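You operate a simulated robot arm through the tools that you are given. There is no shell and no other tool. Be economical: measure what you need, move in short steps, check, and stop when the job is done.

You are at the controls of a simulated two-armed robot. One attempt, no reset.

Task
Pick up the blue torque key with one hand, pass it to the other hand and put it on the top of the green drum. Put the clear full jar on top of the grey two-plate die set. Do these in any order. Set down upright: clear full jar.

The check looks at the end state, three seconds after you hand in, the way a careful person would. Anything else that was tipped, shoved, dropped, spilled or broken makes it a failure.

Robot
Two 6-joint arms with two-finger grippers on one trunk, on a base that drives. Base frame: it is fixed to the floor where the robot stands at the start and does not move with it; the origin is under the middle of the robot, x ahead of it, y to its left, z up; the surface under the hand at the start is at about z = 93. Lengths are in cm, angles in rad, forces in N, time in s.
The left shoulder is at the start at [7, 17.6, 116.5], the right one opposite. With the tool pointing down near the work surface each hand reaches from about 48 to 80 cm from the robot's upright axis, wherever it stands, measured 20 degrees to its own side. Places, roughly: clear full jar [75, 200, 100]; top of the green drum [70, -240, 90]. Payload 2.45 kg a hand.
The tool frame of a hand sits at the grasp point between the pads (the TCP): z along the fingers, y along the line on which they close. The tips reach 2.6 cm beyond it. Largest opening 9.6 cm; the body of the gripper starts 6.9 cm behind the TCP.
Orientation is that of the tool frame in the base frame, as a unit quaternion [w, x, y, z]. With the fingers straight down and closing along the base's y, the tool's x points along the base's -x, its y along +y and its z along -z.

Tools
- The arms move only by the tool play_rows. It takes "left_increments", "right_increments" or both (then of equal length, played together; a hand with none holds still); each is a list of rows, each an object of numbers (a shift or turn left out is 0, a gripper value left out holds the last): "dx", "dy", "dz": the shift along the base's x, y, z in units of 200 mm (1.0 is 200 mm); "ax", "ay", "az": the turn, a rotation vector about the base's x, y, z in units of 45 degrees (1.0 is 45 degrees); "hand": the gripper command, from -1 (fully open) to 1 (shut), values between in proportion. In form: [{"dx": .., "dy": .., "dz": .., "ax": .., "ay": .., "az": .., "hand": ..}, ...]. A call has 1 to 12 rows; each row is the pose to reach, as a shift and turn from the pose commanded when the call began. A call with a number of a shift or a turn outside -1 to 1 is refused whole. A row lasts 0.2 s, in which the tool goes at most 5 cm and 0.15 rad; a call with a longer step from one row to the next is refused whole, and so is a gripper value outside its range. Where a pose cannot be reached the arm comes as near as it can. A force on the tool above 40 N (or 10 N above the force at the start of the call, whichever is more), or a blocked arm, ends the call early, and 0.2 s more pass. The fingers move at their own pace and stop on an object; they squeeze with about 39 N. The grip force told is the motor's: it shows also when the fingers shut on nothing. Time passes only in rows, and 0.2 s behind the last, so rows that repeat a pose let the fingers close. The reply holds the time, the measured pose of the TCP, the force on the tool along the base axes, the opening and the grip force, in the units named above and with some noise, with the torque about the TCP (base axes, N m) and any sound that the robot's microphone picked up, and new pictures: "show" is both (left out), scene, wrist or none (wrist: the cameras of the hands that moved).
- Cameras (640 x 400 px; columns grow to the right, rows downward): "scene" is now at [13.16, -0.63, 148.68]; the picture's right is [-0.16, -0.99, 0.00], its down [-0.60, 0.10, -0.79] and it looks along [0.78, -0.13, -0.61] (base axes); focal length 249 px, centre (320, 200). "left" rides on the left gripper at [8.2, -0.3, -9.8] in its tool frame; the picture's right is [0.04, 1.00, 0.00], its down [-0.73, 0.03, -0.68] and it looks along [-0.68, 0.03, 0.73] (tool axes); focal length 256 px, centre (320, 200). "right" rides on the right gripper at [8.2, 0.3, -9.8] in its tool frame; the picture's right is [-0.04, 1.00, 0.00], its down [-0.73, -0.03, -0.68] and it looks along [-0.68, -0.03, 0.73] (tool axes); focal length 256 px, centre (320, 200). There is no depth. A picture from a camera that has moved, and an enlarged one, comes with that camera's place and axes in the base frame and with its lens. The place of the scene camera against the robot may be out by one fixed shift of up to 1.2 cm in any direction.
- lift_body(by): slides the trunk up (or, below 0, down) by that many cm; the arms and the scene camera ride with it, the base frame stays. It gives what a move gives, with no picture.
- drive_base(legs): drives the robot by 1 to 6 legs, each [ahead, left, turn to the left] in cm, cm and rad, along the robot's own axes; the way and the turn of a leg run together, so that a leg with both is an arc; at most 150 cm and 3.142 rad a leg. The arms and the cameras ride along, it lands a little off, and it stops where it bumps. It gives what a move gives, and a new picture of the scene camera.
- pan_tilt(pan, tilt): turns the head with the scene camera to pan (to the left, within 1.501 rad either way) and tilt (down, from -0.506 to 1.204), counted from straight ahead of the robot. It gives what a move gives, and a new picture of the scene camera.
- zoom(camera, box): a new picture of the part [left, top, right, bottom] of that camera's present view, enlarged. The clock stands still meanwhile.
- hand_in(): hands the job in; it is judged then, once.

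Work in short steps. Places have to be worked out from the pictures, the camera data and where the tool is seen: move nearer, look again, correct. Check each grasp and each placing, and mend what went wrong. You have 165 turns and 260 pictures in all, those below and enlarged ones among them. Open the grippers and draw the arms clear of the work before you hand the job in, unless the task says otherwise; then end with one line.

The tools are called after "Call:" as a command line: name --argument value ..., lists and objects as JSON in quotes. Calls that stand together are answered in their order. play_rows: Moves the arms, as the interface text tells. Its arguments: {"type":"object","properties":{"left_increments":{"type":"array","items":{"type":"object","properties":{"dx":{"type":"number"},"dy":{"type":"number"},"dz":{"type":"number"},"ax":{"type":"number"},"ay":{"type":"number"},"az":{"type":"number"},"hand":{"type":"number"}}}},"right_increments":{"type":"array","items":{"type":"object","properties":{"dx":{"type":"number"},"dy":{"type":"number"},"dz":{"type":"number"},"ax":{"type":"number"},"ay":{"type":"number"},"az":{"type":"number"},"hand":{"type":"number"}}}},"show":{"type":"string","enum":["both","scene","wrist","none"]}},"required":[]} The other tools are called the same way: lift_body (by) slides the trunk up or down; drive_base (legs) drives the base; pan_tilt (pan, tilt) turns the head that bears the scene camera; zoom (camera, box) takes an enlarged picture of a part of a camera's view; hand_in () hands the job in.

At the start:

```text
time_s: 0.0
left_position: [63.7, 9.59, 126.5]
left_ee_rot: [0.001, -0.001, 1.0, 0.001]
left_wrist_force: [0.0, 0.0, -0.1]
left_wrist_torque: [0.03, 0.0, 0.03]
left_width: 9.6
left_gripper_force: 0.0
right_position: [51.55, -38.45, 125.17]
right_ee_rot: [0.0, 0.0, 1.0, 0.0]
right_wrist_force: [-0.7, 0.0, 0.0]
right_wrist_torque: [0.0, -0.03, 0.01]
right_width: 9.59
right_gripper_force: 0.1
trunk travel left (down, up): [-65.0, 19.0]
robot x, y, heading: [-0.08, 0.09, -0.0]
head pan, tilt: [-0.164, 0.651]
```

scene: 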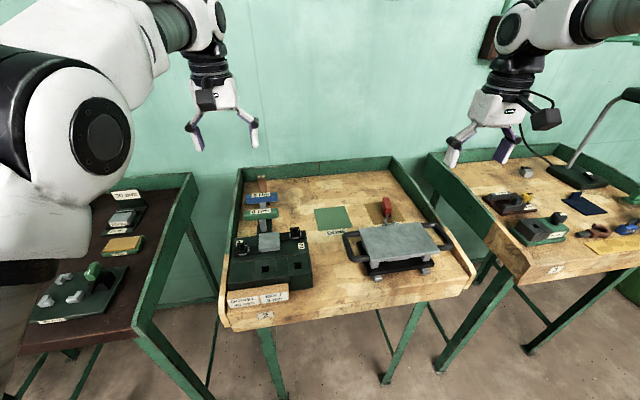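
right: 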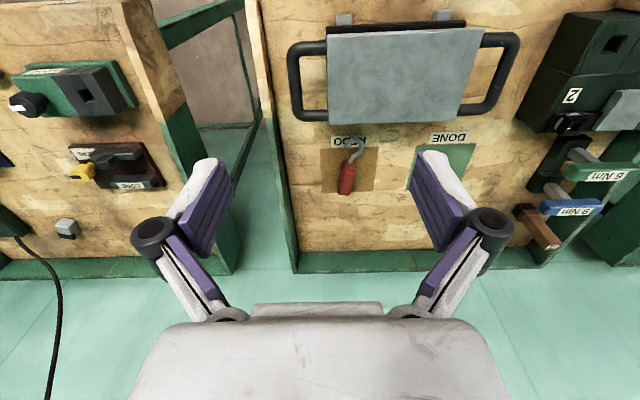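
left: 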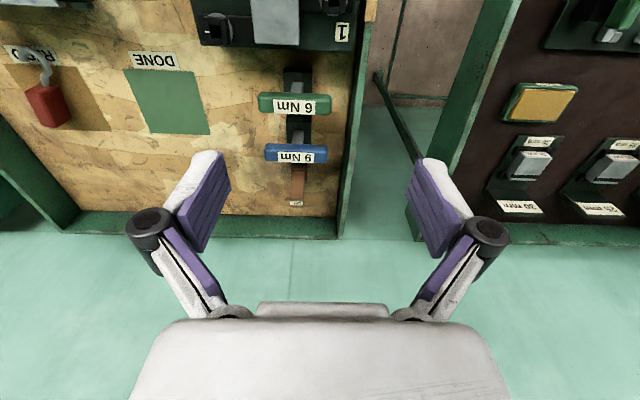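

The blue torque key seems to be the "9 Nm" one at the far left of the centre bench, and the die set is the grey plate with handles. I'll zoom in on both.

Call:
zoom --camera "scene" --box '[220, 160, 470, 320]'

Call:
zoom --camera "left" --box '[200, 40, 400, 240]'

```text
2.50 times, centred on (345, 240) of scene
camera zoom: at [13.16, -0.63, 148.68], right [-0.16, -0.99, 0.0], down [-0.6, 0.1, -0.79], along [0.78, -0.13, -0.61], focal length 624 px, centre (258, 100)
```

zoom: 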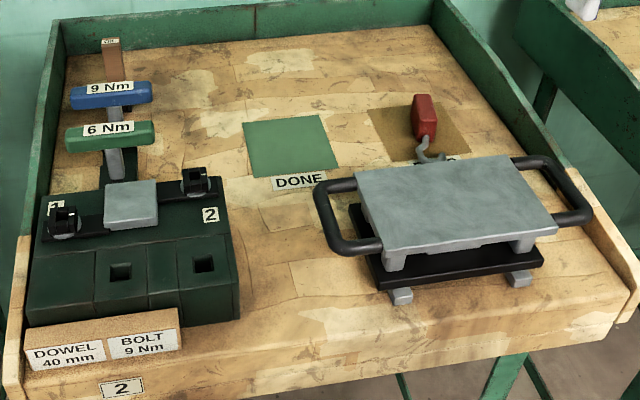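

```text
2.00 times, centred on (300, 140) of left
camera zoom: at [55.73, 9.22, 136.3], right [-0.04, 1.0, 0.0], down [0.73, 0.03, 0.68], along [0.68, 0.03, -0.73], focal length 512 px, centre (360, 320)
```

zoom: 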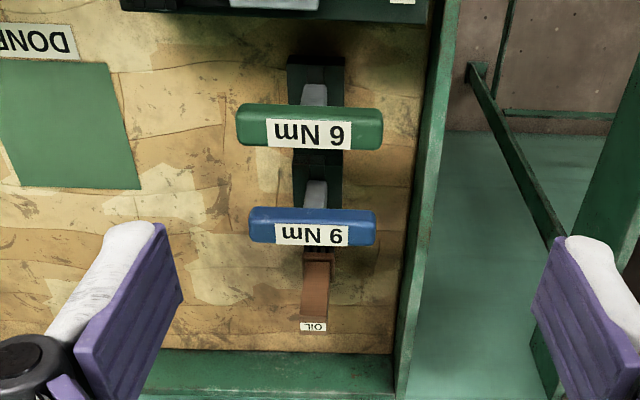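

The blue 9 Nm key stands in a rack near [78, 7, 101]. Next I'll look around for the jar and the drum, and check for other blue keys.

Call:
pan_tilt --pan 1.1 --tilt 0.4

Call:
pan_tilt --pan -1.1 --tilt 0.4

```text
time_s: 1.4
left_position: [63.73, 9.48, 126.47]
left_ee_rot: [0.001, -0.001, 1.0, 0.002]
left_wrist_force: [-0.3, -1.2, -0.3]
left_wrist_torque: [0.03, 0.02, -0.02]
left_width: 9.59
left_gripper_force: 0.0
right_position: [51.53, -38.48, 125.11]
right_ee_rot: [0.0, 0.001, 1.0, 0.0]
right_wrist_force: [0.3, 0.5, 0.5]
right_wrist_torque: [0.0, 0.0, -0.01]
right_width: 9.6
right_gripper_force: 0.1
trunk travel left (down, up): [-65.0, 19.0]
robot x, y, heading: [-0.29, 0.03, 0.001]
head pan, tilt: [1.1, 0.4]
camera scene: at [8.82, 9.03, 150.96], right [0.89, -0.45, 0.0], down [-0.18, -0.35, -0.92], along [0.42, 0.82, -0.39], focal length 249 px, centre (320, 200)
```

scene: 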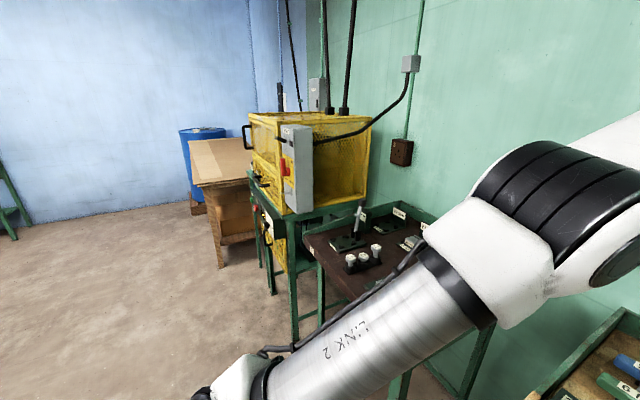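

```text
time_s: 3.5
left_position: [63.67, 9.54, 126.64]
left_ee_rot: [0.001, -0.001, 1.0, 0.002]
left_wrist_force: [-0.4, -0.1, 0.6]
left_wrist_torque: [0.0, 0.01, 0.03]
left_width: 9.6
left_gripper_force: 0.0
right_position: [51.5, -38.45, 125.27]
right_ee_rot: [0.0, 0.001, 1.0, 0.0]
right_wrist_force: [-0.3, 0.8, 0.2]
right_wrist_torque: [-0.03, 0.02, -0.04]
right_width: 9.57
right_gripper_force: 0.1
trunk travel left (down, up): [-65.0, 19.0]
robot x, y, heading: [0.01, 0.1, 0.004]
head pan, tilt: [-1.1, 0.4]
camera scene: at [8.82, -7.47, 150.96], right [-0.89, -0.45, 0.0], down [-0.18, 0.35, -0.92], along [0.42, -0.82, -0.39], focal length 249 px, centre (320, 200)
```

scene: 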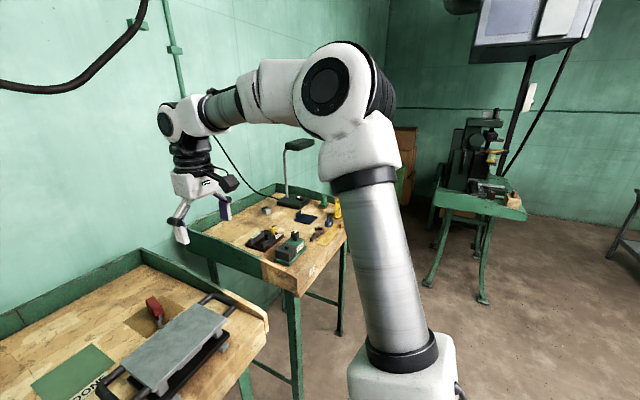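

The jar's rough place falls inside the yellow cage on the left, and the drum is hidden behind the right arm. I'll zoom on the cage.

Call:
pan_tilt --pan 1.3 --tilt 0.3

Call:
zoom --camera "scene" --box '[270, 60, 510, 300]'

```text
time_s: 5.7
left_position: [63.78, 9.5, 126.63]
left_ee_rot: [0.001, -0.001, 1.0, 0.0]
left_wrist_force: [1.0, -0.1, 0.6]
left_wrist_torque: [0.02, 0.0, -0.02]
left_width: 9.62
left_gripper_force: 0.0
right_position: [51.48, -38.51, 125.24]
right_ee_rot: [0.0, 0.001, 1.0, 0.0]
right_wrist_force: [-0.7, -0.3, -0.3]
right_wrist_torque: [0.01, 0.03, 0.03]
right_width: 9.58
right_gripper_force: 0.1
trunk travel left (down, up): [-65.0, 19.0]
robot x, y, heading: [0.13, 0.34, 0.005]
head pan, tilt: [1.3, 0.3]
camera scene: at [7.11, 9.77, 151.89], right [0.96, -0.27, 0.0], down [-0.08, -0.28, -0.96], along [0.26, 0.92, -0.3], focal length 249 px, centre (320, 200)
```

scene: 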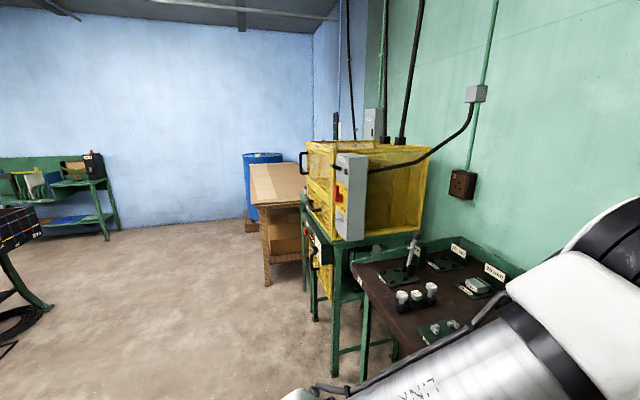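

```text
1.67 times, centred on (390, 180) of scene
camera zoom: at [7.11, 9.77, 151.89], right [0.96, -0.27, 0.0], down [-0.08, -0.28, -0.96], along [0.26, 0.92, -0.3], focal length 416 px, centre (203, 233)
```

zoom: 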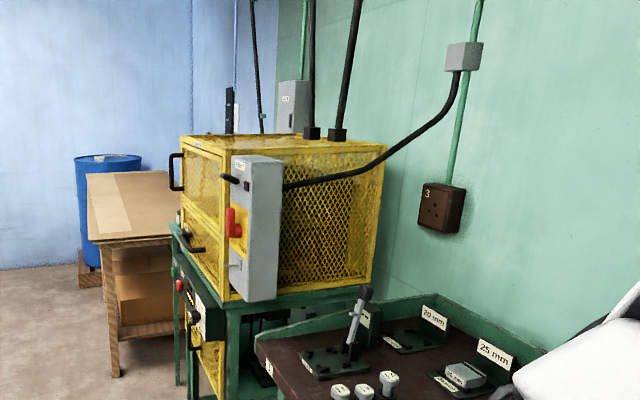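

The jar stands in a guarded cage with doors, so that comes later and I'll do the key first. I'll face the bench, drive 8 cm closer, and turn the left hand 90° so it closes across the bar.

Call:
pan_tilt --pan 0.0 --tilt 0.6

Call:
drive_base --legs '[[8, 0, 0]]'

Call:
play_rows --left_increments '[{"az": -0.17}, {"az": -0.34}, {"az": -0.51}, {"az": -0.68}, {"az": -0.84}, {"az": -1.0, "hand": 0.0}]' --show "none"

Call:
play_rows --left_increments '[{"az": -0.17}, {"az": -0.34}, {"az": -0.51}, {"az": -0.68}, {"az": -0.84}, {"az": -1.0}, {"az": -1.0}]' --show "both"

```text
time_s: 7.2
left_position: [63.61, 9.45, 126.5]
left_ee_rot: [0.001, -0.001, 1.0, 0.001]
left_wrist_force: [-0.3, -0.2, 0.4]
left_wrist_torque: [0.0, -0.01, 0.0]
left_width: 9.59
left_gripper_force: 0.1
right_position: [51.58, -38.48, 125.23]
right_ee_rot: [0.0, 0.0, 1.0, 0.0]
right_wrist_force: [-0.3, 0.0, -0.3]
right_wrist_torque: [0.01, 0.01, -0.02]
right_width: 9.63
right_gripper_force: 0.1
trunk travel left (down, up): [-65.0, 19.0]
robot x, y, heading: [-0.22, 0.0, 0.002]
head pan, tilt: [0.0, 0.6]
camera scene: at [13.44, 0.79, 149.14], right [0.0, -1.0, 0.0], down [-0.56, 0.0, -0.83], along [0.83, 0.0, -0.56], focal length 249 px, centre (320, 200)
```

scene: 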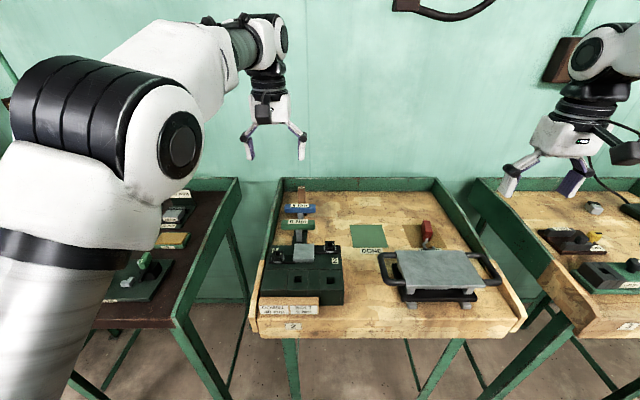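

```text
time_s: 8.2
left_position: [71.55, 9.62, 126.42]
left_ee_rot: [0.002, -0.001, 1.0, 0.001]
left_wrist_force: [0.2, 0.2, 0.0]
left_wrist_torque: [0.0, -0.02, -0.01]
left_width: 9.6
left_gripper_force: 0.0
right_position: [59.36, -38.43, 125.18]
right_ee_rot: [0.001, 0.0, 1.0, 0.0]
right_wrist_force: [0.2, -0.5, 0.2]
right_wrist_torque: [-0.01, -0.01, 0.03]
right_width: 9.61
right_gripper_force: 0.0
trunk travel left (down, up): [-65.0, 19.0]
robot x, y, heading: [8.37, 0.21, 0.005]
head pan, tilt: [0.0, 0.6]
camera scene: at [21.25, 0.8, 149.16], right [0.0, -1.0, 0.0], down [-0.56, 0.0, -0.83], along [0.83, 0.0, -0.56], focal length 249 px, centre (320, 200)
```

scene: 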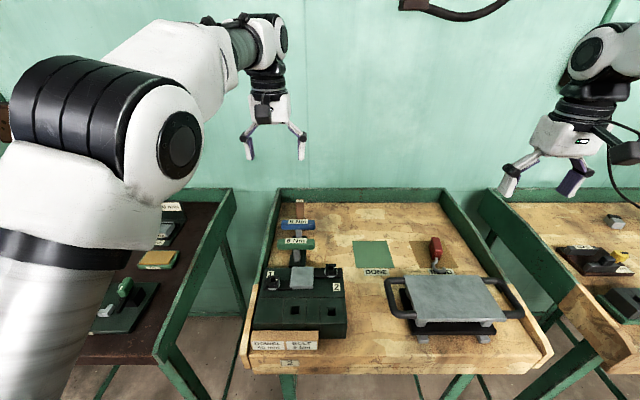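

```text
time_s: 9.6
left_position: [71.86, 9.51, 126.63]
left_ee_rot: [0.0, 0.383, 0.924, 0.0]
left_wrist_force: [0.8, 0.3, -0.2]
left_wrist_torque: [-0.03, -0.03, -0.01]
left_width: 4.78
left_gripper_force: 0.1
right_position: [59.58, -38.45, 125.08]
right_ee_rot: [0.0, 0.0, 1.0, 0.0]
right_wrist_force: [0.2, 1.5, 0.0]
right_wrist_torque: [-0.03, 0.01, -0.01]
right_width: 9.61
right_gripper_force: 0.1
trunk travel left (down, up): [-65.0, 19.0]
robot x, y, heading: [7.98, -0.28, -0.002]
head pan, tilt: [0.0, 0.6]
```

```text
time_s: 11.2
left_position: [71.78, 9.44, 126.6]
left_ee_rot: [0.002, 0.707, 0.707, 0.0]
left_wrist_force: [-0.2, -0.2, -0.3]
left_wrist_torque: [0.02, -0.02, -0.03]
left_width: 4.81
left_gripper_force: 0.0
right_position: [59.59, -38.43, 125.18]
right_ee_rot: [0.0, -0.001, 1.0, 0.0]
right_wrist_force: [-0.3, 0.2, 0.7]
right_wrist_torque: [0.0, 0.01, -0.03]
right_width: 9.57
right_gripper_force: 0.2
trunk travel left (down, up): [-65.0, 19.0]
robot x, y, heading: [7.97, 0.07, -0.001]
head pan, tilt: [0.0, 0.6]
camera scene: at [21.45, 0.79, 149.13], right [0.0, -1.0, 0.0], down [-0.57, 0.0, -0.82], along [0.82, 0.0, -0.57], focal length 249 px, centre (320, 200)
camera left: at [71.55, 17.77, 136.32], right [1.0, 0.04, 0.0], down [0.03, -0.73, 0.68], along [0.03, -0.68, -0.73], focal length 256 px, centre (320, 200)
```

scene: 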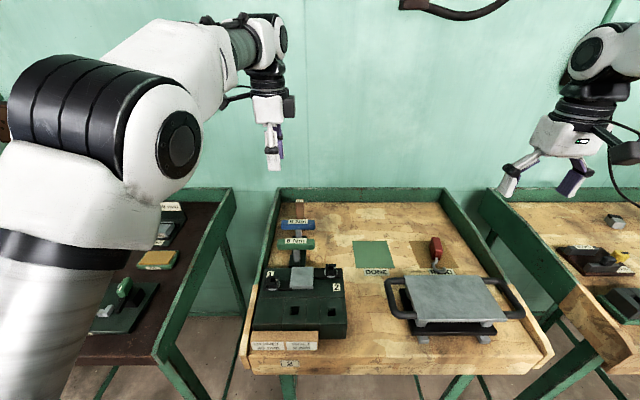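
left: 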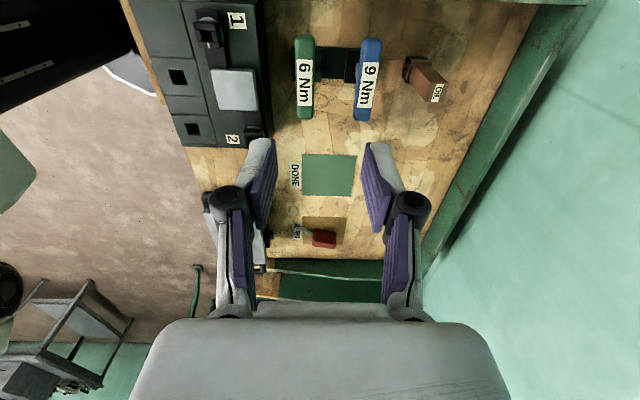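

The wrist view puts the blue bar's centre at about [78.4, 6.5, 101], lying along y and roughly 10 cm long. I'll move above it and look again.

Call:
play_rows --left_increments '[{"dx": 0.11, "dy": -0.05, "dz": -0.1, "hand": -0.12}, {"dx": 0.22, "dy": -0.1, "dz": -0.25}, {"dx": 0.333, "dy": -0.148, "dz": -0.4}, {"dx": 0.333, "dy": -0.148, "dz": -0.55}, {"dx": 0.333, "dy": -0.148, "dz": -0.7}, {"dx": 0.333, "dy": -0.148, "dz": -0.7}]'

Call:
zoom --camera "scene" --box '[230, 110, 370, 260]'

```text
time_s: 12.6
left_position: [78.44, 6.56, 112.52]
left_ee_rot: [0.002, 0.706, 0.708, 0.0]
left_wrist_force: [0.8, 0.3, -0.3]
left_wrist_torque: [0.01, 0.01, 0.01]
left_width: 5.36
left_gripper_force: 0.1
left hand out of reach, approached as far as the arm can: row 3
right_position: [59.58, -38.53, 125.1]
right_ee_rot: [0.001, 0.001, 1.0, 0.0]
right_wrist_force: [-0.2, -0.5, 0.2]
right_wrist_torque: [0.02, 0.0, 0.01]
right_width: 9.6
right_gripper_force: 0.0
trunk travel left (down, up): [-65.0, 19.0]
robot x, y, heading: [8.16, -0.01, 0.0]
head pan, tilt: [0.0, 0.6]
camera scene: at [21.45, 0.8, 149.13], right [0.0, -1.0, 0.0], down [-0.57, 0.0, -0.82], along [0.82, 0.0, -0.57], focal length 249 px, centre (320, 200)
camera left: at [78.28, 14.81, 122.35], right [1.0, 0.04, 0.0], down [0.03, -0.73, 0.68], along [0.03, -0.68, -0.73], focal length 256 px, centre (320, 200)
```

scene: 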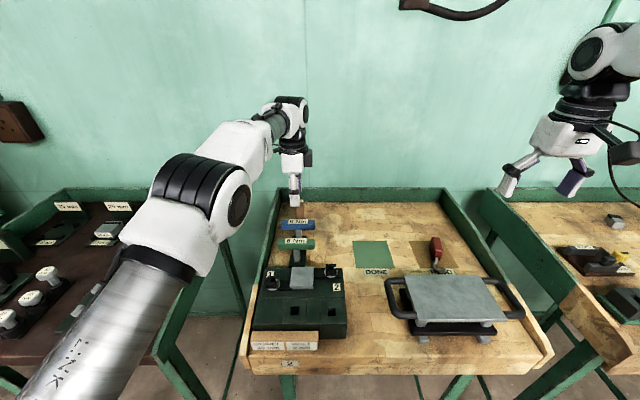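
left: 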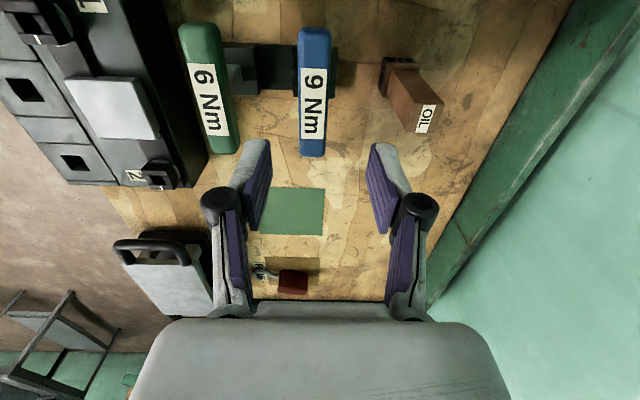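

```text
2.67 times, centred on (300, 185) of scene
camera zoom: at [21.45, 0.8, 149.13], right [0.0, -1.0, 0.0], down [-0.57, 0.0, -0.82], along [0.82, 0.0, -0.57], focal length 665 px, centre (373, 240)
```

zoom: 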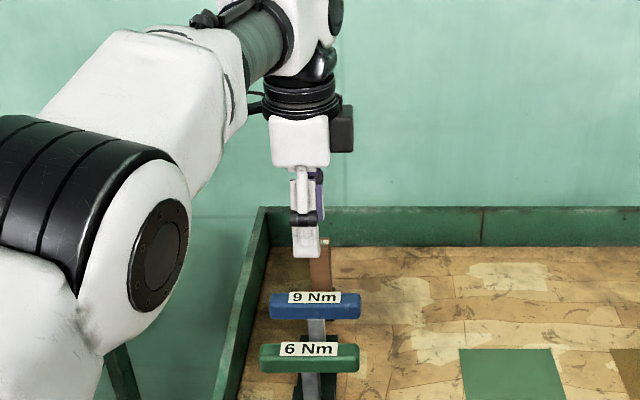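

The bar's centre is at about [78.2, 6.2] and the fingers straddle it. I'll descend and close.

Call:
play_rows --left_increments '[{"dx": -0.012, "dy": -0.015, "dz": -0.2}, {"dx": -0.012, "dy": -0.015, "dz": -0.4}, {"dx": -0.012, "dy": -0.015, "dz": -0.5}, {"dx": -0.012, "dy": -0.015, "dz": -0.6}, {"dx": -0.012, "dy": -0.015, "dz": -0.6}]'

Call:
zoom --camera "scene" --box '[230, 150, 370, 260]'

```text
time_s: 13.8
left_position: [78.16, 6.43, 100.57]
left_ee_rot: [0.002, 0.706, 0.708, -0.001]
left_wrist_force: [-0.6, 0.7, 1.3]
left_wrist_torque: [0.0, -0.02, -0.02]
left_width: 5.37
left_gripper_force: 0.1
right_position: [59.58, -38.4, 125.13]
right_ee_rot: [0.0, 0.0, 1.0, -0.001]
right_wrist_force: [0.5, -0.2, 0.1]
right_wrist_torque: [0.03, 0.02, 0.02]
right_width: 9.59
right_gripper_force: 0.0
trunk travel left (down, up): [-65.0, 19.0]
robot x, y, heading: [7.89, 0.02, 0.001]
head pan, tilt: [0.0, 0.6]
camera scene: at [21.43, 0.79, 149.14], right [0.0, -1.0, 0.0], down [-0.57, 0.0, -0.82], along [0.82, 0.0, -0.57], focal length 249 px, centre (320, 200)
camera left: at [77.94, 14.57, 110.29], right [1.0, 0.04, 0.0], down [0.03, -0.73, 0.68], along [0.03, -0.68, -0.73], focal length 256 px, centre (320, 200)
```

scene: 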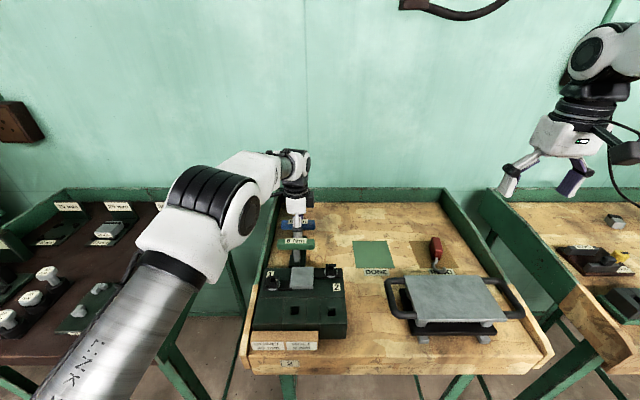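
left: 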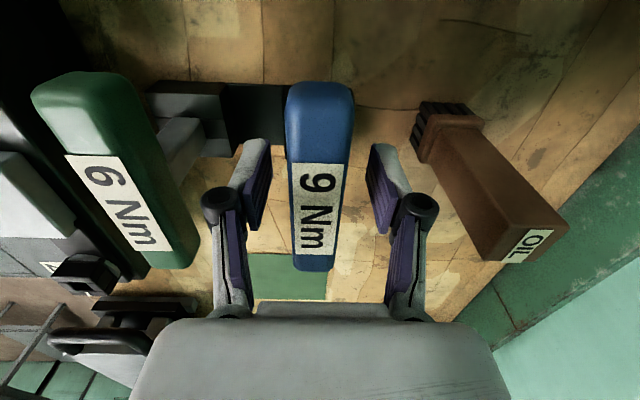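

```text
3.64 times, centred on (300, 205) of scene
camera zoom: at [21.43, 0.79, 149.14], right [0.0, -1.0, 0.0], down [-0.57, 0.0, -0.82], along [0.82, 0.0, -0.57], focal length 907 px, centre (393, 182)
```

zoom: 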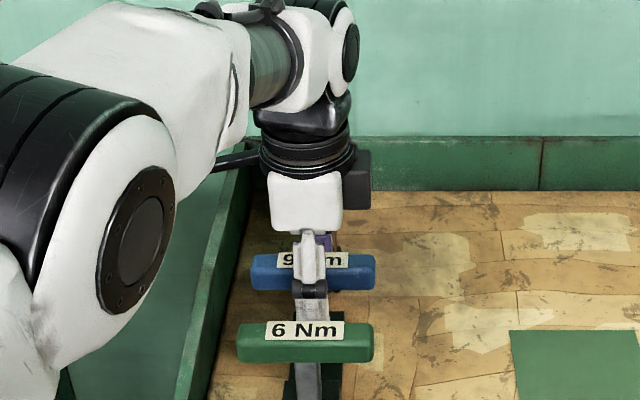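

The fingers straddle the bar at its middle, so I'll close the gripper.

Call:
play_rows --left_increments '[{"hand": 0.4}, {"hand": 1.0}, {"hand": 1.0}, {"hand": 1.0}]' --show "wrist"

```text
time_s: 14.8
left_position: [78.26, 6.29, 100.64]
left_ee_rot: [0.001, 0.706, 0.708, 0.0]
left_wrist_force: [0.3, -0.4, -0.2]
left_wrist_torque: [-0.04, 0.02, 0.01]
left_width: 2.21
left_gripper_force: 39.0
right_position: [59.42, -38.52, 125.19]
right_ee_rot: [0.0, 0.0, 1.0, 0.0]
right_wrist_force: [-0.6, -0.4, 0.0]
right_wrist_torque: [-0.02, 0.02, -0.03]
right_width: 9.59
right_gripper_force: 0.1
trunk travel left (down, up): [-65.0, 19.0]
robot x, y, heading: [8.44, 0.46, 0.0]
head pan, tilt: [0.0, 0.6]
camera left: at [77.93, 14.56, 110.31], right [1.0, 0.04, 0.0], down [0.03, -0.73, 0.68], along [0.03, -0.68, -0.73], focal length 256 px, centre (320, 200)
```

left: 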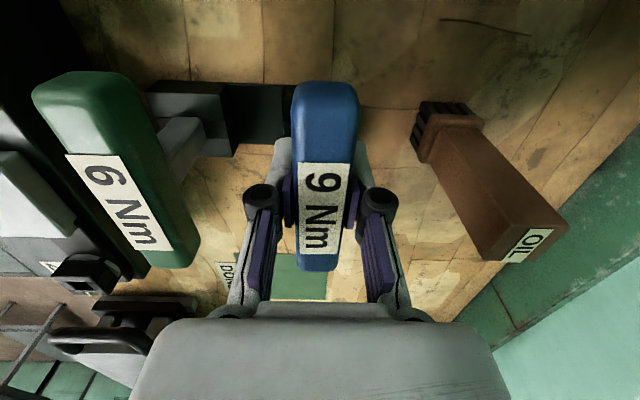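

The bar is gripped at 2.2 cm width. I'll lift straight up slowly.

Call:
play_rows --left_increments '[{"dz": 0.05}, {"dz": 0.12}, {"dz": 0.25}, {"dz": 0.4}, {"dz": 0.55}, {"dz": 0.7}, {"dz": 0.85}, {"dz": 0.85}]'

Call:
zoom --camera "scene" --box '[230, 110, 370, 220]'

```text
time_s: 16.6
left_position: [77.89, 6.36, 117.39]
left_ee_rot: [0.0, 0.706, 0.708, 0.0]
left_wrist_force: [-0.3, 1.0, -1.8]
left_wrist_torque: [-0.01, 0.01, -0.03]
left_width: 2.23
left_gripper_force: 39.1
left hand out of reach, approached as far as the arm can: row 7, 8
right_position: [59.5, -38.47, 125.1]
right_ee_rot: [0.0, 0.0, 1.0, 0.0]
right_wrist_force: [0.2, -0.1, -0.1]
right_wrist_torque: [0.04, -0.01, 0.01]
right_width: 9.59
right_gripper_force: 0.0
trunk travel left (down, up): [-65.0, 19.0]
robot x, y, heading: [8.18, -0.23, -0.001]
head pan, tilt: [0.0, 0.6]
camera scene: at [21.45, 0.78, 149.13], right [0.0, -1.0, 0.0], down [-0.57, 0.0, -0.82], along [0.82, 0.0, -0.57], focal length 249 px, centre (320, 200)
camera left: at [77.76, 14.64, 127.17], right [1.0, 0.04, 0.0], down [0.03, -0.73, 0.68], along [0.03, -0.68, -0.73], focal length 256 px, centre (320, 200)
```

scene: 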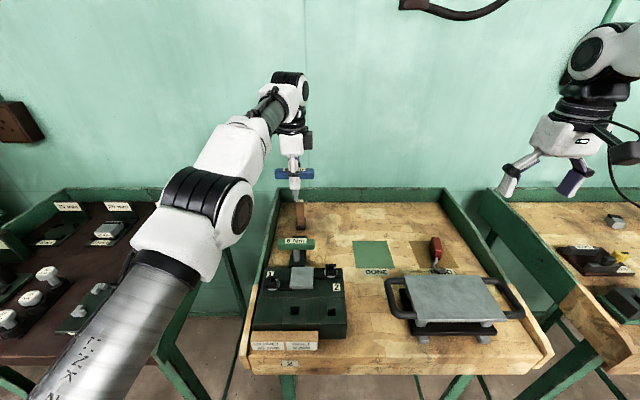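
left: 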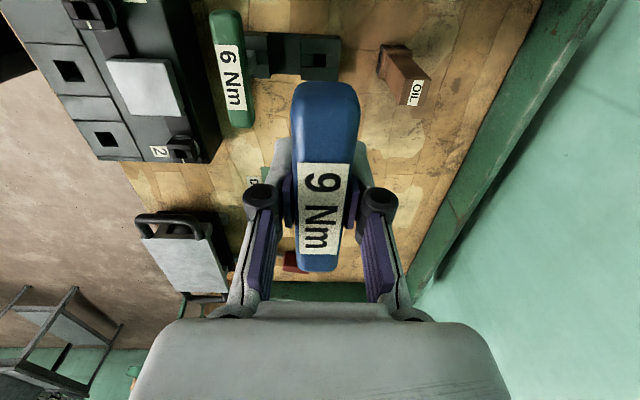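

```text
3.64 times, centred on (300, 165) of scene
camera zoom: at [21.45, 0.78, 149.13], right [0.0, -1.0, 0.0], down [-0.57, 0.0, -0.82], along [0.82, 0.0, -0.57], focal length 907 px, centre (393, 327)
```

zoom: 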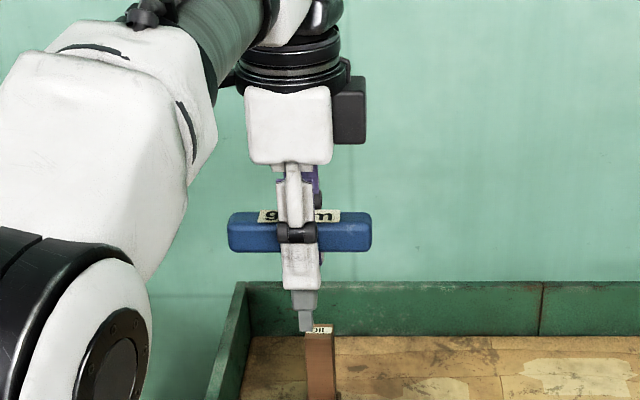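

The key hangs straight below the left hand. Next I'll pull it back a little and pitch the left hand forward by 45°, then 90°, so the shaft lies horizontal for the right hand to take from above.

Call:
play_rows --left_increments '[{"ay": -0.167, "dx": -0.05, "dy": -0.05}, {"ay": -0.334, "dx": -0.1, "dy": -0.1}, {"ay": -0.5, "dx": -0.15, "dy": -0.15}, {"ay": -0.667, "dx": -0.2, "dy": -0.2}, {"ay": -0.834, "dx": -0.25, "dy": -0.2}, {"ay": -1.0, "dx": -0.3, "dy": -0.2}, {"ay": -1.0, "dx": -0.3, "dy": -0.2}]'

```text
time_s: 17.6
left_position: [76.27, 8.15, 108.62]
left_ee_rot: [0.131, 0.675, 0.72, 0.095]
left_wrist_force: [-0.2, 0.0, -0.5]
left_wrist_torque: [0.02, -0.02, -0.04]
left_width: 2.69
left_gripper_force: 0.0
left hand out of reach, approached as far as the arm can: row 3, 4
right_position: [59.44, -38.51, 125.18]
right_ee_rot: [0.002, -0.002, 1.0, 0.001]
right_wrist_force: [0.2, 0.4, -0.3]
right_wrist_torque: [0.02, 0.02, -0.01]
right_width: 9.61
right_gripper_force: 0.0
trunk travel left (down, up): [-65.0, 19.0]
robot x, y, heading: [8.13, -0.04, -0.002]
head pan, tilt: [0.0, 0.6]
stopped in row 4 (left hand): the arm was blocked; the commanded pose is now the measured one
camera scene: at [21.24, 0.75, 149.17], right [0.0, -1.0, 0.0], down [-0.56, 0.0, -0.83], along [0.83, 0.0, -0.56], focal length 249 px, centre (320, 200)
camera left: at [72.59, 16.82, 117.36], right [0.94, 0.11, 0.31], down [-0.15, -0.7, 0.7], along [0.29, -0.7, -0.65], focal length 256 px, centre (320, 200)
```

scene: 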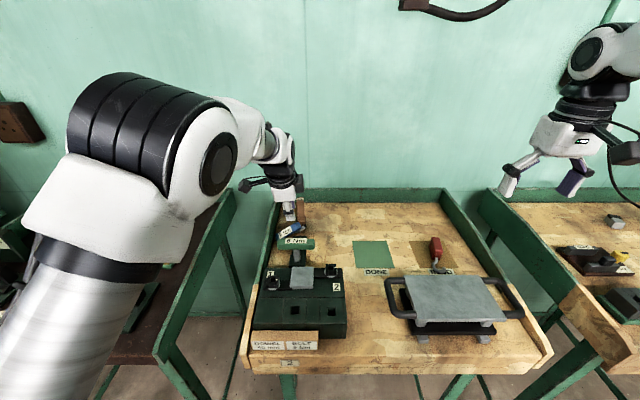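
left: 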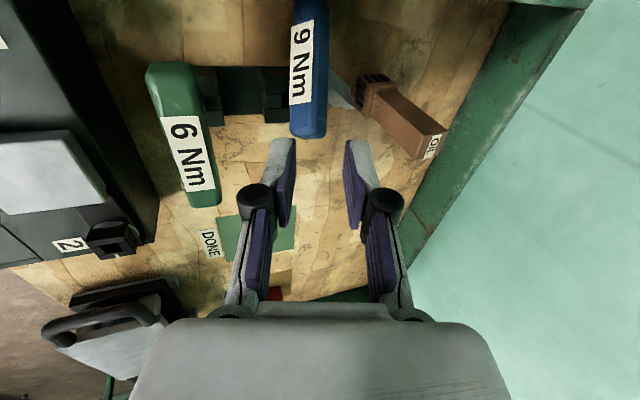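

The arm hit its limit, swung, and lost the key, which seems to have landed by the rack. I'll zoom in to see.

Call:
zoom --camera "scene" --box '[250, 160, 350, 270]'

Call:
zoom --camera "left" --box '[140, 0, 460, 220]'

```text
3.64 times, centred on (300, 215) of scene
camera zoom: at [21.24, 0.75, 149.17], right [0.0, -1.0, 0.0], down [-0.56, 0.0, -0.83], along [0.83, 0.0, -0.56], focal length 907 px, centre (393, 146)
```

zoom: 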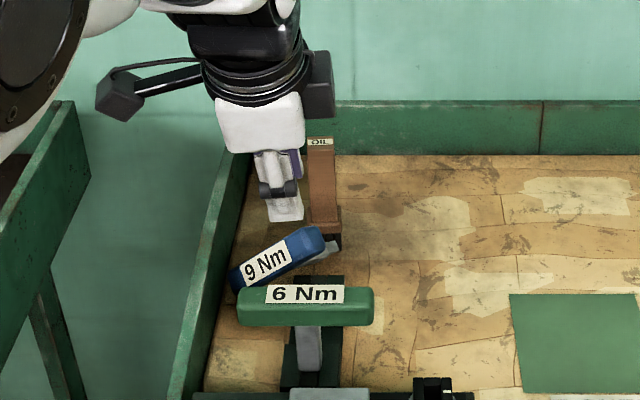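

```text
1.82 times, centred on (300, 110) of left
camera zoom: at [72.59, 16.82, 117.36], right [0.94, 0.11, 0.31], down [-0.15, -0.7, 0.7], along [0.29, -0.7, -0.65], focal length 465 px, centre (356, 364)
```

zoom: 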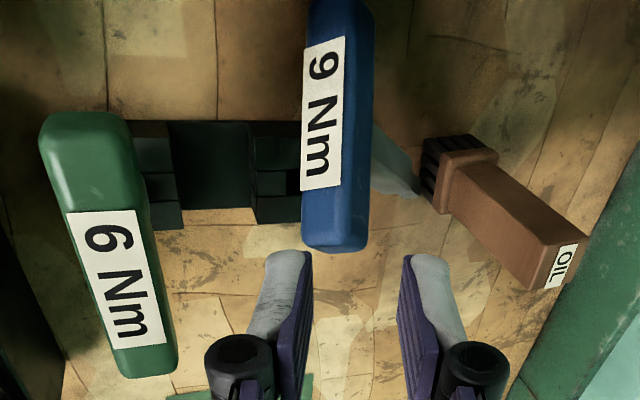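

The key has fallen beside its rack, with the OIL tool still standing. I'll lift the hand up and back carefully, then look.

Call:
play_rows --left_increments '[{"dz": 0.08, "dx": -0.04, "hand": 0.2}, {"dz": 0.16, "dx": -0.1}, {"dz": 0.26, "dx": -0.18}, {"dz": 0.36, "dx": -0.26}, {"dz": 0.46, "dx": -0.34}, {"dz": 0.46, "dx": -0.34}]'

Call:
zoom --camera "scene" --box '[250, 160, 350, 270]'

```text
time_s: 19.0
left_position: [69.74, 9.15, 118.32]
left_ee_rot: [0.142, 0.667, 0.727, 0.081]
left_wrist_force: [-0.7, 0.3, -0.5]
left_wrist_torque: [0.0, 0.02, -0.03]
left_width: 3.86
left_gripper_force: 0.1
right_position: [59.64, -38.49, 125.11]
right_ee_rot: [-0.001, -0.001, 1.0, 0.0]
right_wrist_force: [-0.1, -0.1, -0.6]
right_wrist_torque: [-0.05, 0.03, -0.01]
right_width: 9.59
right_gripper_force: 0.1
trunk travel left (down, up): [-65.0, 19.0]
robot x, y, heading: [7.98, -0.32, -0.001]
head pan, tilt: [0.0, 0.6]
camera scene: at [21.57, 0.84, 149.12], right [0.0, -1.0, 0.0], down [-0.57, 0.0, -0.82], along [0.82, 0.0, -0.57], focal length 249 px, centre (320, 200)
camera left: at [66.08, 17.96, 126.71], right [0.94, 0.14, 0.3], down [-0.13, -0.68, 0.72], along [0.3, -0.72, -0.62], focal length 256 px, centre (320, 200)
```

scene: 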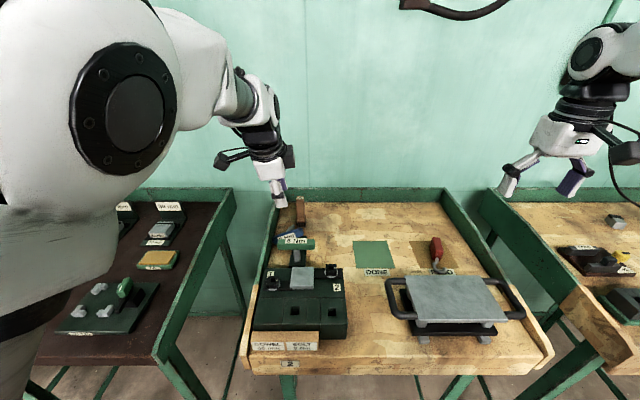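
left: 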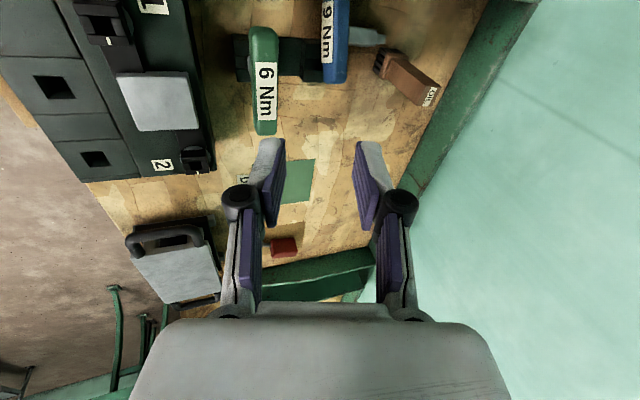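

```text
3.64 times, centred on (300, 215) of scene
camera zoom: at [21.57, 0.84, 149.12], right [0.0, -1.0, 0.0], down [-0.57, 0.0, -0.82], along [0.82, 0.0, -0.57], focal length 907 px, centre (393, 146)
```

zoom: 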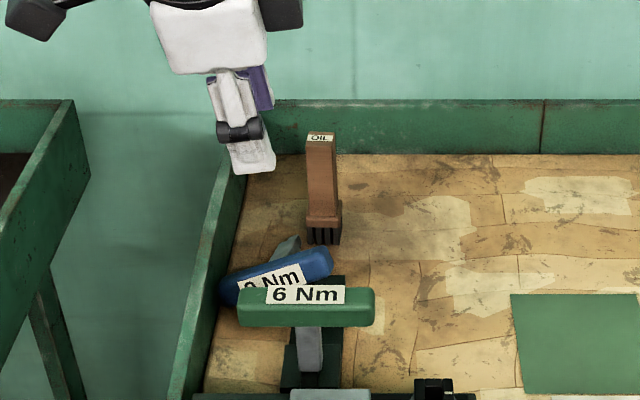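

The key is leaning by the rack with its shaft pointing forward, and everything else still stands. I'll level the left hand again and look down at it.

Call:
play_rows --left_increments '[{"dx": 0.03, "dz": 0.02, "ax": 0.037, "ay": 0.135, "az": -0.036}, {"dx": 0.06, "dz": 0.04, "ax": 0.073, "ay": 0.27, "az": -0.072}, {"dx": 0.1, "dz": 0.06, "ax": 0.11, "ay": 0.404, "az": -0.108}, {"dx": 0.1, "dz": 0.06, "ax": 0.11, "ay": 0.404, "az": -0.108}]'

Call:
zoom --camera "left" --box '[220, 0, 470, 160]'

```text
time_s: 20.0
left_position: [71.42, 7.92, 118.86]
left_ee_rot: [-0.01, 0.719, 0.695, 0.014]
left_wrist_force: [-0.8, 0.3, 0.0]
left_wrist_torque: [-0.03, -0.02, 0.01]
left_width: 3.88
left_gripper_force: 0.1
right_position: [59.41, -38.43, 125.05]
right_ee_rot: [0.0, -0.002, 1.0, 0.0]
right_wrist_force: [0.2, -0.6, 0.4]
right_wrist_torque: [-0.03, -0.01, -0.01]
right_width: 9.59
right_gripper_force: 0.0
trunk travel left (down, up): [-65.0, 19.0]
robot x, y, heading: [8.02, -0.01, 0.002]
head pan, tilt: [0.0, 0.6]
camera scene: at [21.33, 0.82, 149.15], right [0.0, -1.0, 0.0], down [-0.56, 0.0, -0.83], along [0.83, 0.0, -0.56], focal length 249 px, centre (320, 200)
camera left: at [71.46, 15.81, 129.06], right [1.0, 0.01, 0.0], down [0.0, -0.76, 0.65], along [0.01, -0.65, -0.76], focal length 256 px, centre (320, 200)
```

scene: 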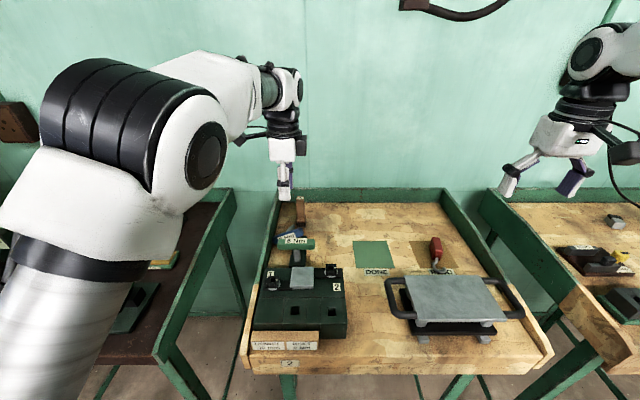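
left: 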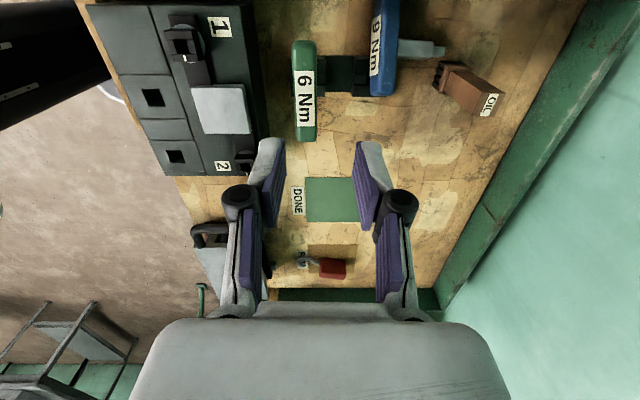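

```text
2.50 times, centred on (345, 80) of left
camera zoom: at [71.46, 15.81, 129.06], right [1.0, 0.01, 0.0], down [0.0, -0.76, 0.65], along [0.01, -0.65, -0.76], focal length 640 px, centre (258, 500)
```

zoom: 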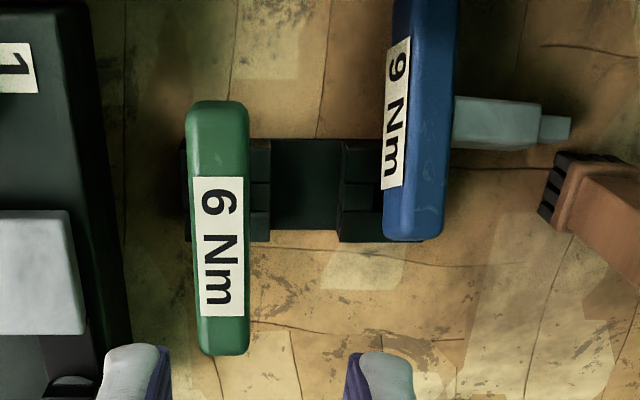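

The key now lies nearly flat, with its bar along y and its shaft toward +x, so it can be passed with both hands pointing down. The free end of the bar is near y≈12–13, and I'll hover over it for a closer look.

Call:
play_rows --left_increments '[{"dx": 0.08, "dy": 0.05, "dz": -0.1, "ax": -0.02, "az": 0.02, "hand": -0.05}, {"dx": 0.16, "dy": 0.1, "dz": -0.22, "ax": -0.043, "az": 0.043}, {"dx": 0.26, "dy": 0.16, "dz": -0.34, "ax": -0.043, "az": 0.043}, {"dx": 0.37, "dy": 0.22, "dz": -0.45, "ax": -0.043, "az": 0.043}, {"dx": 0.37, "dy": 0.22, "dz": -0.45, "ax": -0.043, "az": 0.043}]'

Call:
zoom --camera "scene" --box '[250, 150, 350, 260]'

```text
time_s: 21.2
left_position: [78.91, 12.38, 110.16]
left_ee_rot: [0.002, 0.706, 0.708, 0.002]
left_wrist_force: [-0.6, -0.2, -0.5]
left_wrist_torque: [0.01, -0.03, -0.01]
left_width: 5.04
left_gripper_force: 0.1
right_position: [59.5, -38.48, 125.21]
right_ee_rot: [0.0, -0.001, 1.0, 0.001]
right_wrist_force: [0.1, -0.5, -0.3]
right_wrist_torque: [-0.02, 0.0, -0.01]
right_width: 9.58
right_gripper_force: 0.1
trunk travel left (down, up): [-65.0, 19.0]
robot x, y, heading: [7.86, -0.37, 0.005]
head pan, tilt: [0.0, 0.6]
camera scene: at [21.32, 0.77, 149.15], right [0.0, -1.0, 0.0], down [-0.56, 0.0, -0.83], along [0.83, 0.0, -0.56], focal length 249 px, centre (320, 200)
camera left: at [78.68, 20.61, 119.91], right [1.0, 0.04, 0.01], down [0.03, -0.73, 0.68], along [0.03, -0.68, -0.73], focal length 256 px, centre (320, 200)
```

scene: 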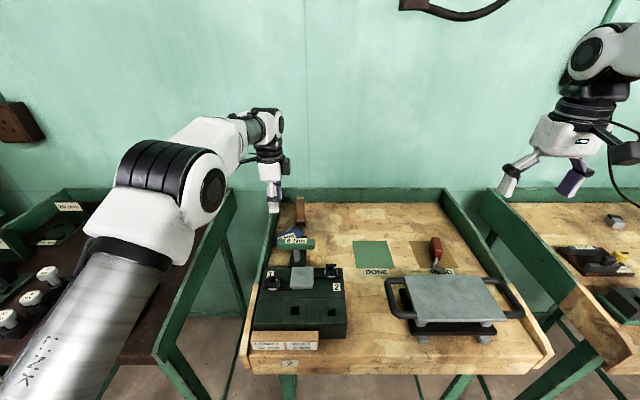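
left: 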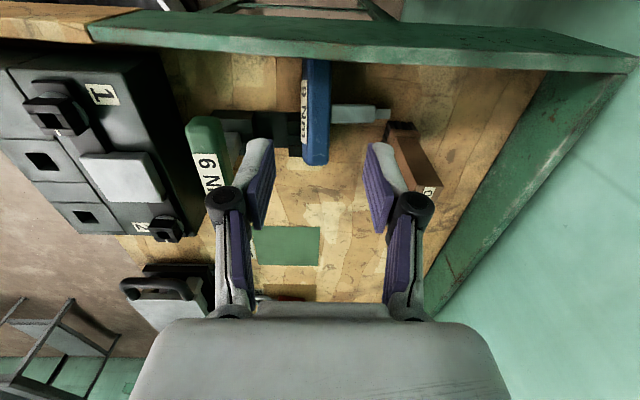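

```text
3.64 times, centred on (300, 205) of scene
camera zoom: at [21.32, 0.77, 149.15], right [0.0, -1.0, 0.0], down [-0.56, 0.0, -0.83], along [0.83, 0.0, -0.56], focal length 907 px, centre (393, 182)
```

zoom: 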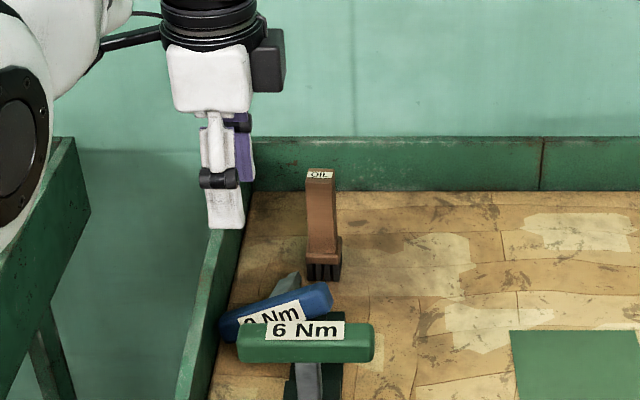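

The bar runs from about [78.6, 5.7, 99] down to [78.6, 15.4, 95.4]. I'll descend over the free part at y≈12.4 to z≈97 and check before closing.

Call:
play_rows --left_increments '[{"dz": -0.2, "dx": -0.01}, {"dz": -0.4, "dx": -0.01}, {"dz": -0.5, "dx": -0.01}, {"dz": -0.58, "dx": -0.01}, {"dz": -0.65, "dx": -0.01}, {"dz": -0.65, "dx": -0.01}]'

Call:
zoom --camera "scene" --box '[250, 150, 350, 260]'

```text
time_s: 22.6
left_position: [78.75, 12.45, 97.05]
left_ee_rot: [0.001, 0.707, 0.707, 0.002]
left_wrist_force: [0.1, 1.0, 0.0]
left_wrist_torque: [0.0, 0.01, 0.0]
left_width: 5.04
left_gripper_force: 0.0
right_position: [59.58, -38.36, 125.17]
right_ee_rot: [-0.001, -0.001, 1.0, -0.001]
right_wrist_force: [-0.3, 0.5, -0.3]
right_wrist_torque: [-0.02, 0.0, -0.04]
right_width: 9.63
right_gripper_force: 0.1
trunk travel left (down, up): [-65.0, 19.0]
robot x, y, heading: [8.12, -0.05, 0.003]
head pan, tilt: [0.0, 0.6]
camera scene: at [21.45, 0.82, 149.14], right [0.0, -1.0, 0.0], down [-0.56, 0.0, -0.83], along [0.83, 0.0, -0.56], focal length 249 px, centre (320, 200)
camera left: at [78.6, 20.66, 106.82], right [1.0, 0.04, 0.0], down [0.03, -0.73, 0.68], along [0.03, -0.68, -0.73], focal length 256 px, centre (320, 200)
```

scene: 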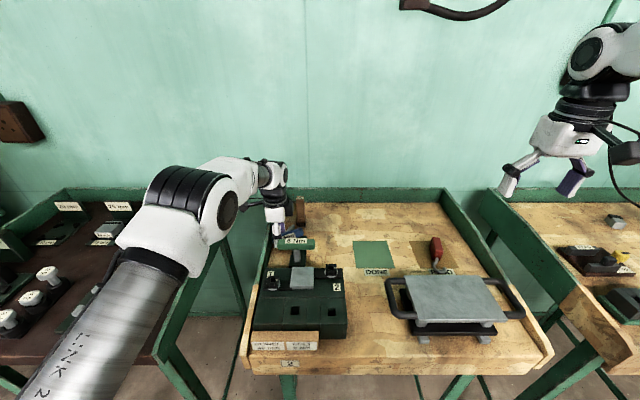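
left: 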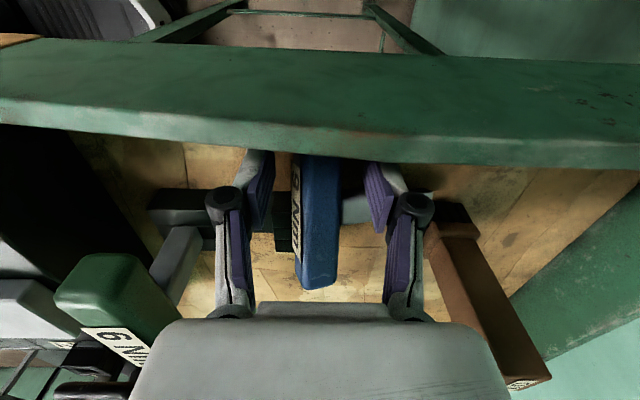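

```text
3.64 times, centred on (300, 205) of scene
camera zoom: at [21.45, 0.82, 149.14], right [0.0, -1.0, 0.0], down [-0.56, 0.0, -0.83], along [0.83, 0.0, -0.56], focal length 907 px, centre (393, 182)
```

zoom: 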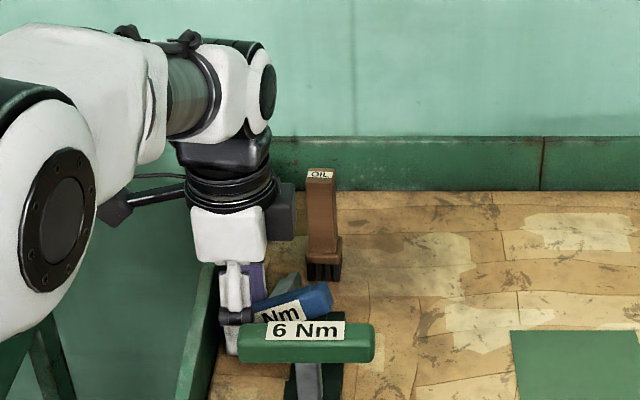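

The fingers straddle the bar's left part and the shaft stays clear of them. I'll close.

Call:
play_rows --left_increments '[{"hand": 0.4}, {"hand": 1.0}, {"hand": 1.0}, {"hand": 1.0}]' --show "wrist"

```text
time_s: 23.6
left_position: [78.85, 12.4, 97.05]
left_ee_rot: [0.002, 0.707, 0.707, 0.001]
left_wrist_force: [-0.3, 1.0, -0.2]
left_wrist_torque: [0.01, -0.02, 0.04]
left_width: 2.32
left_gripper_force: 38.9
right_position: [59.65, -38.44, 125.01]
right_ee_rot: [0.0, -0.001, 1.0, 0.0]
right_wrist_force: [0.1, 0.5, 0.2]
right_wrist_torque: [-0.02, -0.03, -0.01]
right_width: 9.59
right_gripper_force: 0.0
trunk travel left (down, up): [-65.0, 19.0]
robot x, y, heading: [7.89, -0.07, 0.001]
head pan, tilt: [0.0, 0.6]
camera left: at [78.63, 20.67, 106.82], right [1.0, 0.04, 0.0], down [0.03, -0.73, 0.68], along [0.03, -0.68, -0.73], focal length 256 px, centre (320, 200)
```

left: 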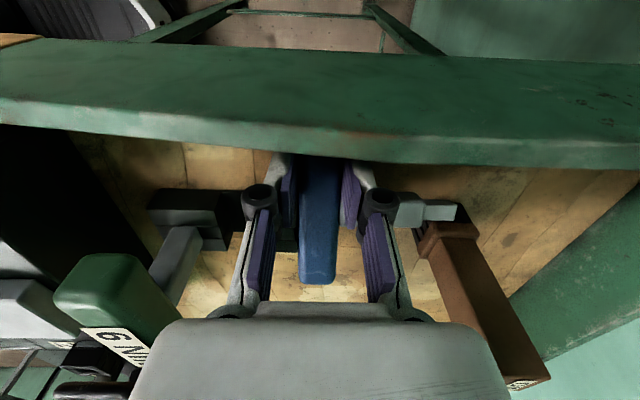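

The grip holds. I'll lift straight up gently, and start drawing back only once it is clear.

Call:
play_rows --left_increments '[{"dz": 0.06}, {"dz": 0.14}, {"dz": 0.26}, {"dz": 0.4}, {"dz": 0.54}, {"dz": 0.66, "dx": -0.08}, {"dz": 0.74, "dx": -0.2}, {"dz": 0.8, "dx": -0.35}, {"dz": 0.85, "dx": -0.5}, {"dz": 0.85, "dx": -0.5}]'

Call:
zoom --camera "scene" --box '[210, 110, 350, 260]'

```text
time_s: 25.8
left_position: [68.81, 12.52, 113.87]
left_ee_rot: [0.001, 0.706, 0.708, 0.001]
left_wrist_force: [0.8, -0.2, -2.0]
left_wrist_torque: [0.05, 0.02, 0.03]
left_width: 2.31
left_gripper_force: 39.4
right_position: [59.69, -38.33, 125.16]
right_ee_rot: [-0.001, -0.001, 1.0, 0.0]
right_wrist_force: [0.2, -0.5, 0.2]
right_wrist_torque: [-0.02, 0.01, -0.02]
right_width: 9.58
right_gripper_force: 0.1
trunk travel left (down, up): [-65.0, 19.0]
robot x, y, heading: [8.02, 0.18, 0.005]
head pan, tilt: [0.0, 0.6]
camera scene: at [21.63, 0.85, 149.12], right [0.0, -1.0, 0.0], down [-0.57, 0.0, -0.82], along [0.82, 0.0, -0.57], focal length 249 px, centre (320, 200)
camera left: at [68.62, 20.69, 123.66], right [1.0, 0.04, 0.0], down [0.03, -0.73, 0.68], along [0.03, -0.68, -0.73], focal length 256 px, centre (320, 200)
```

scene: 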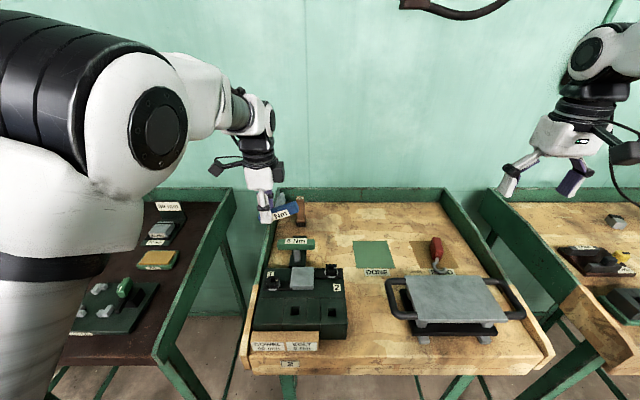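
left: 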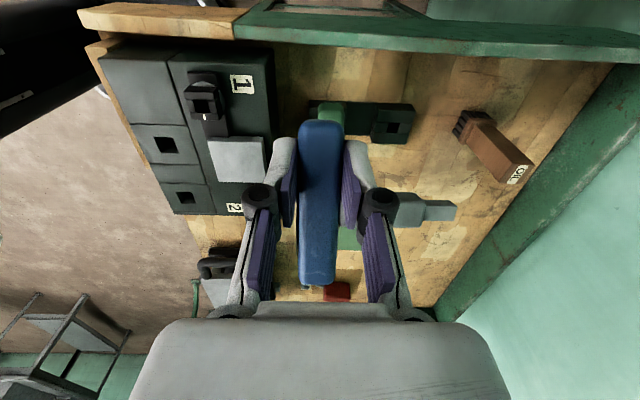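

```text
2.67 times, centred on (280, 185) of scene
camera zoom: at [21.63, 0.85, 149.12], right [0.0, -1.0, 0.0], down [-0.57, 0.0, -0.82], along [0.82, 0.0, -0.57], focal length 665 px, centre (427, 240)
```

zoom: 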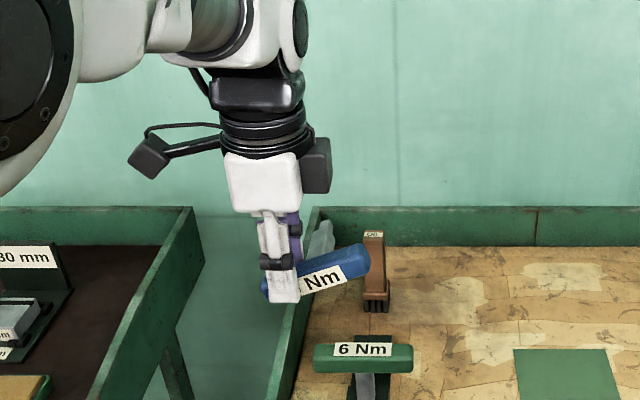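

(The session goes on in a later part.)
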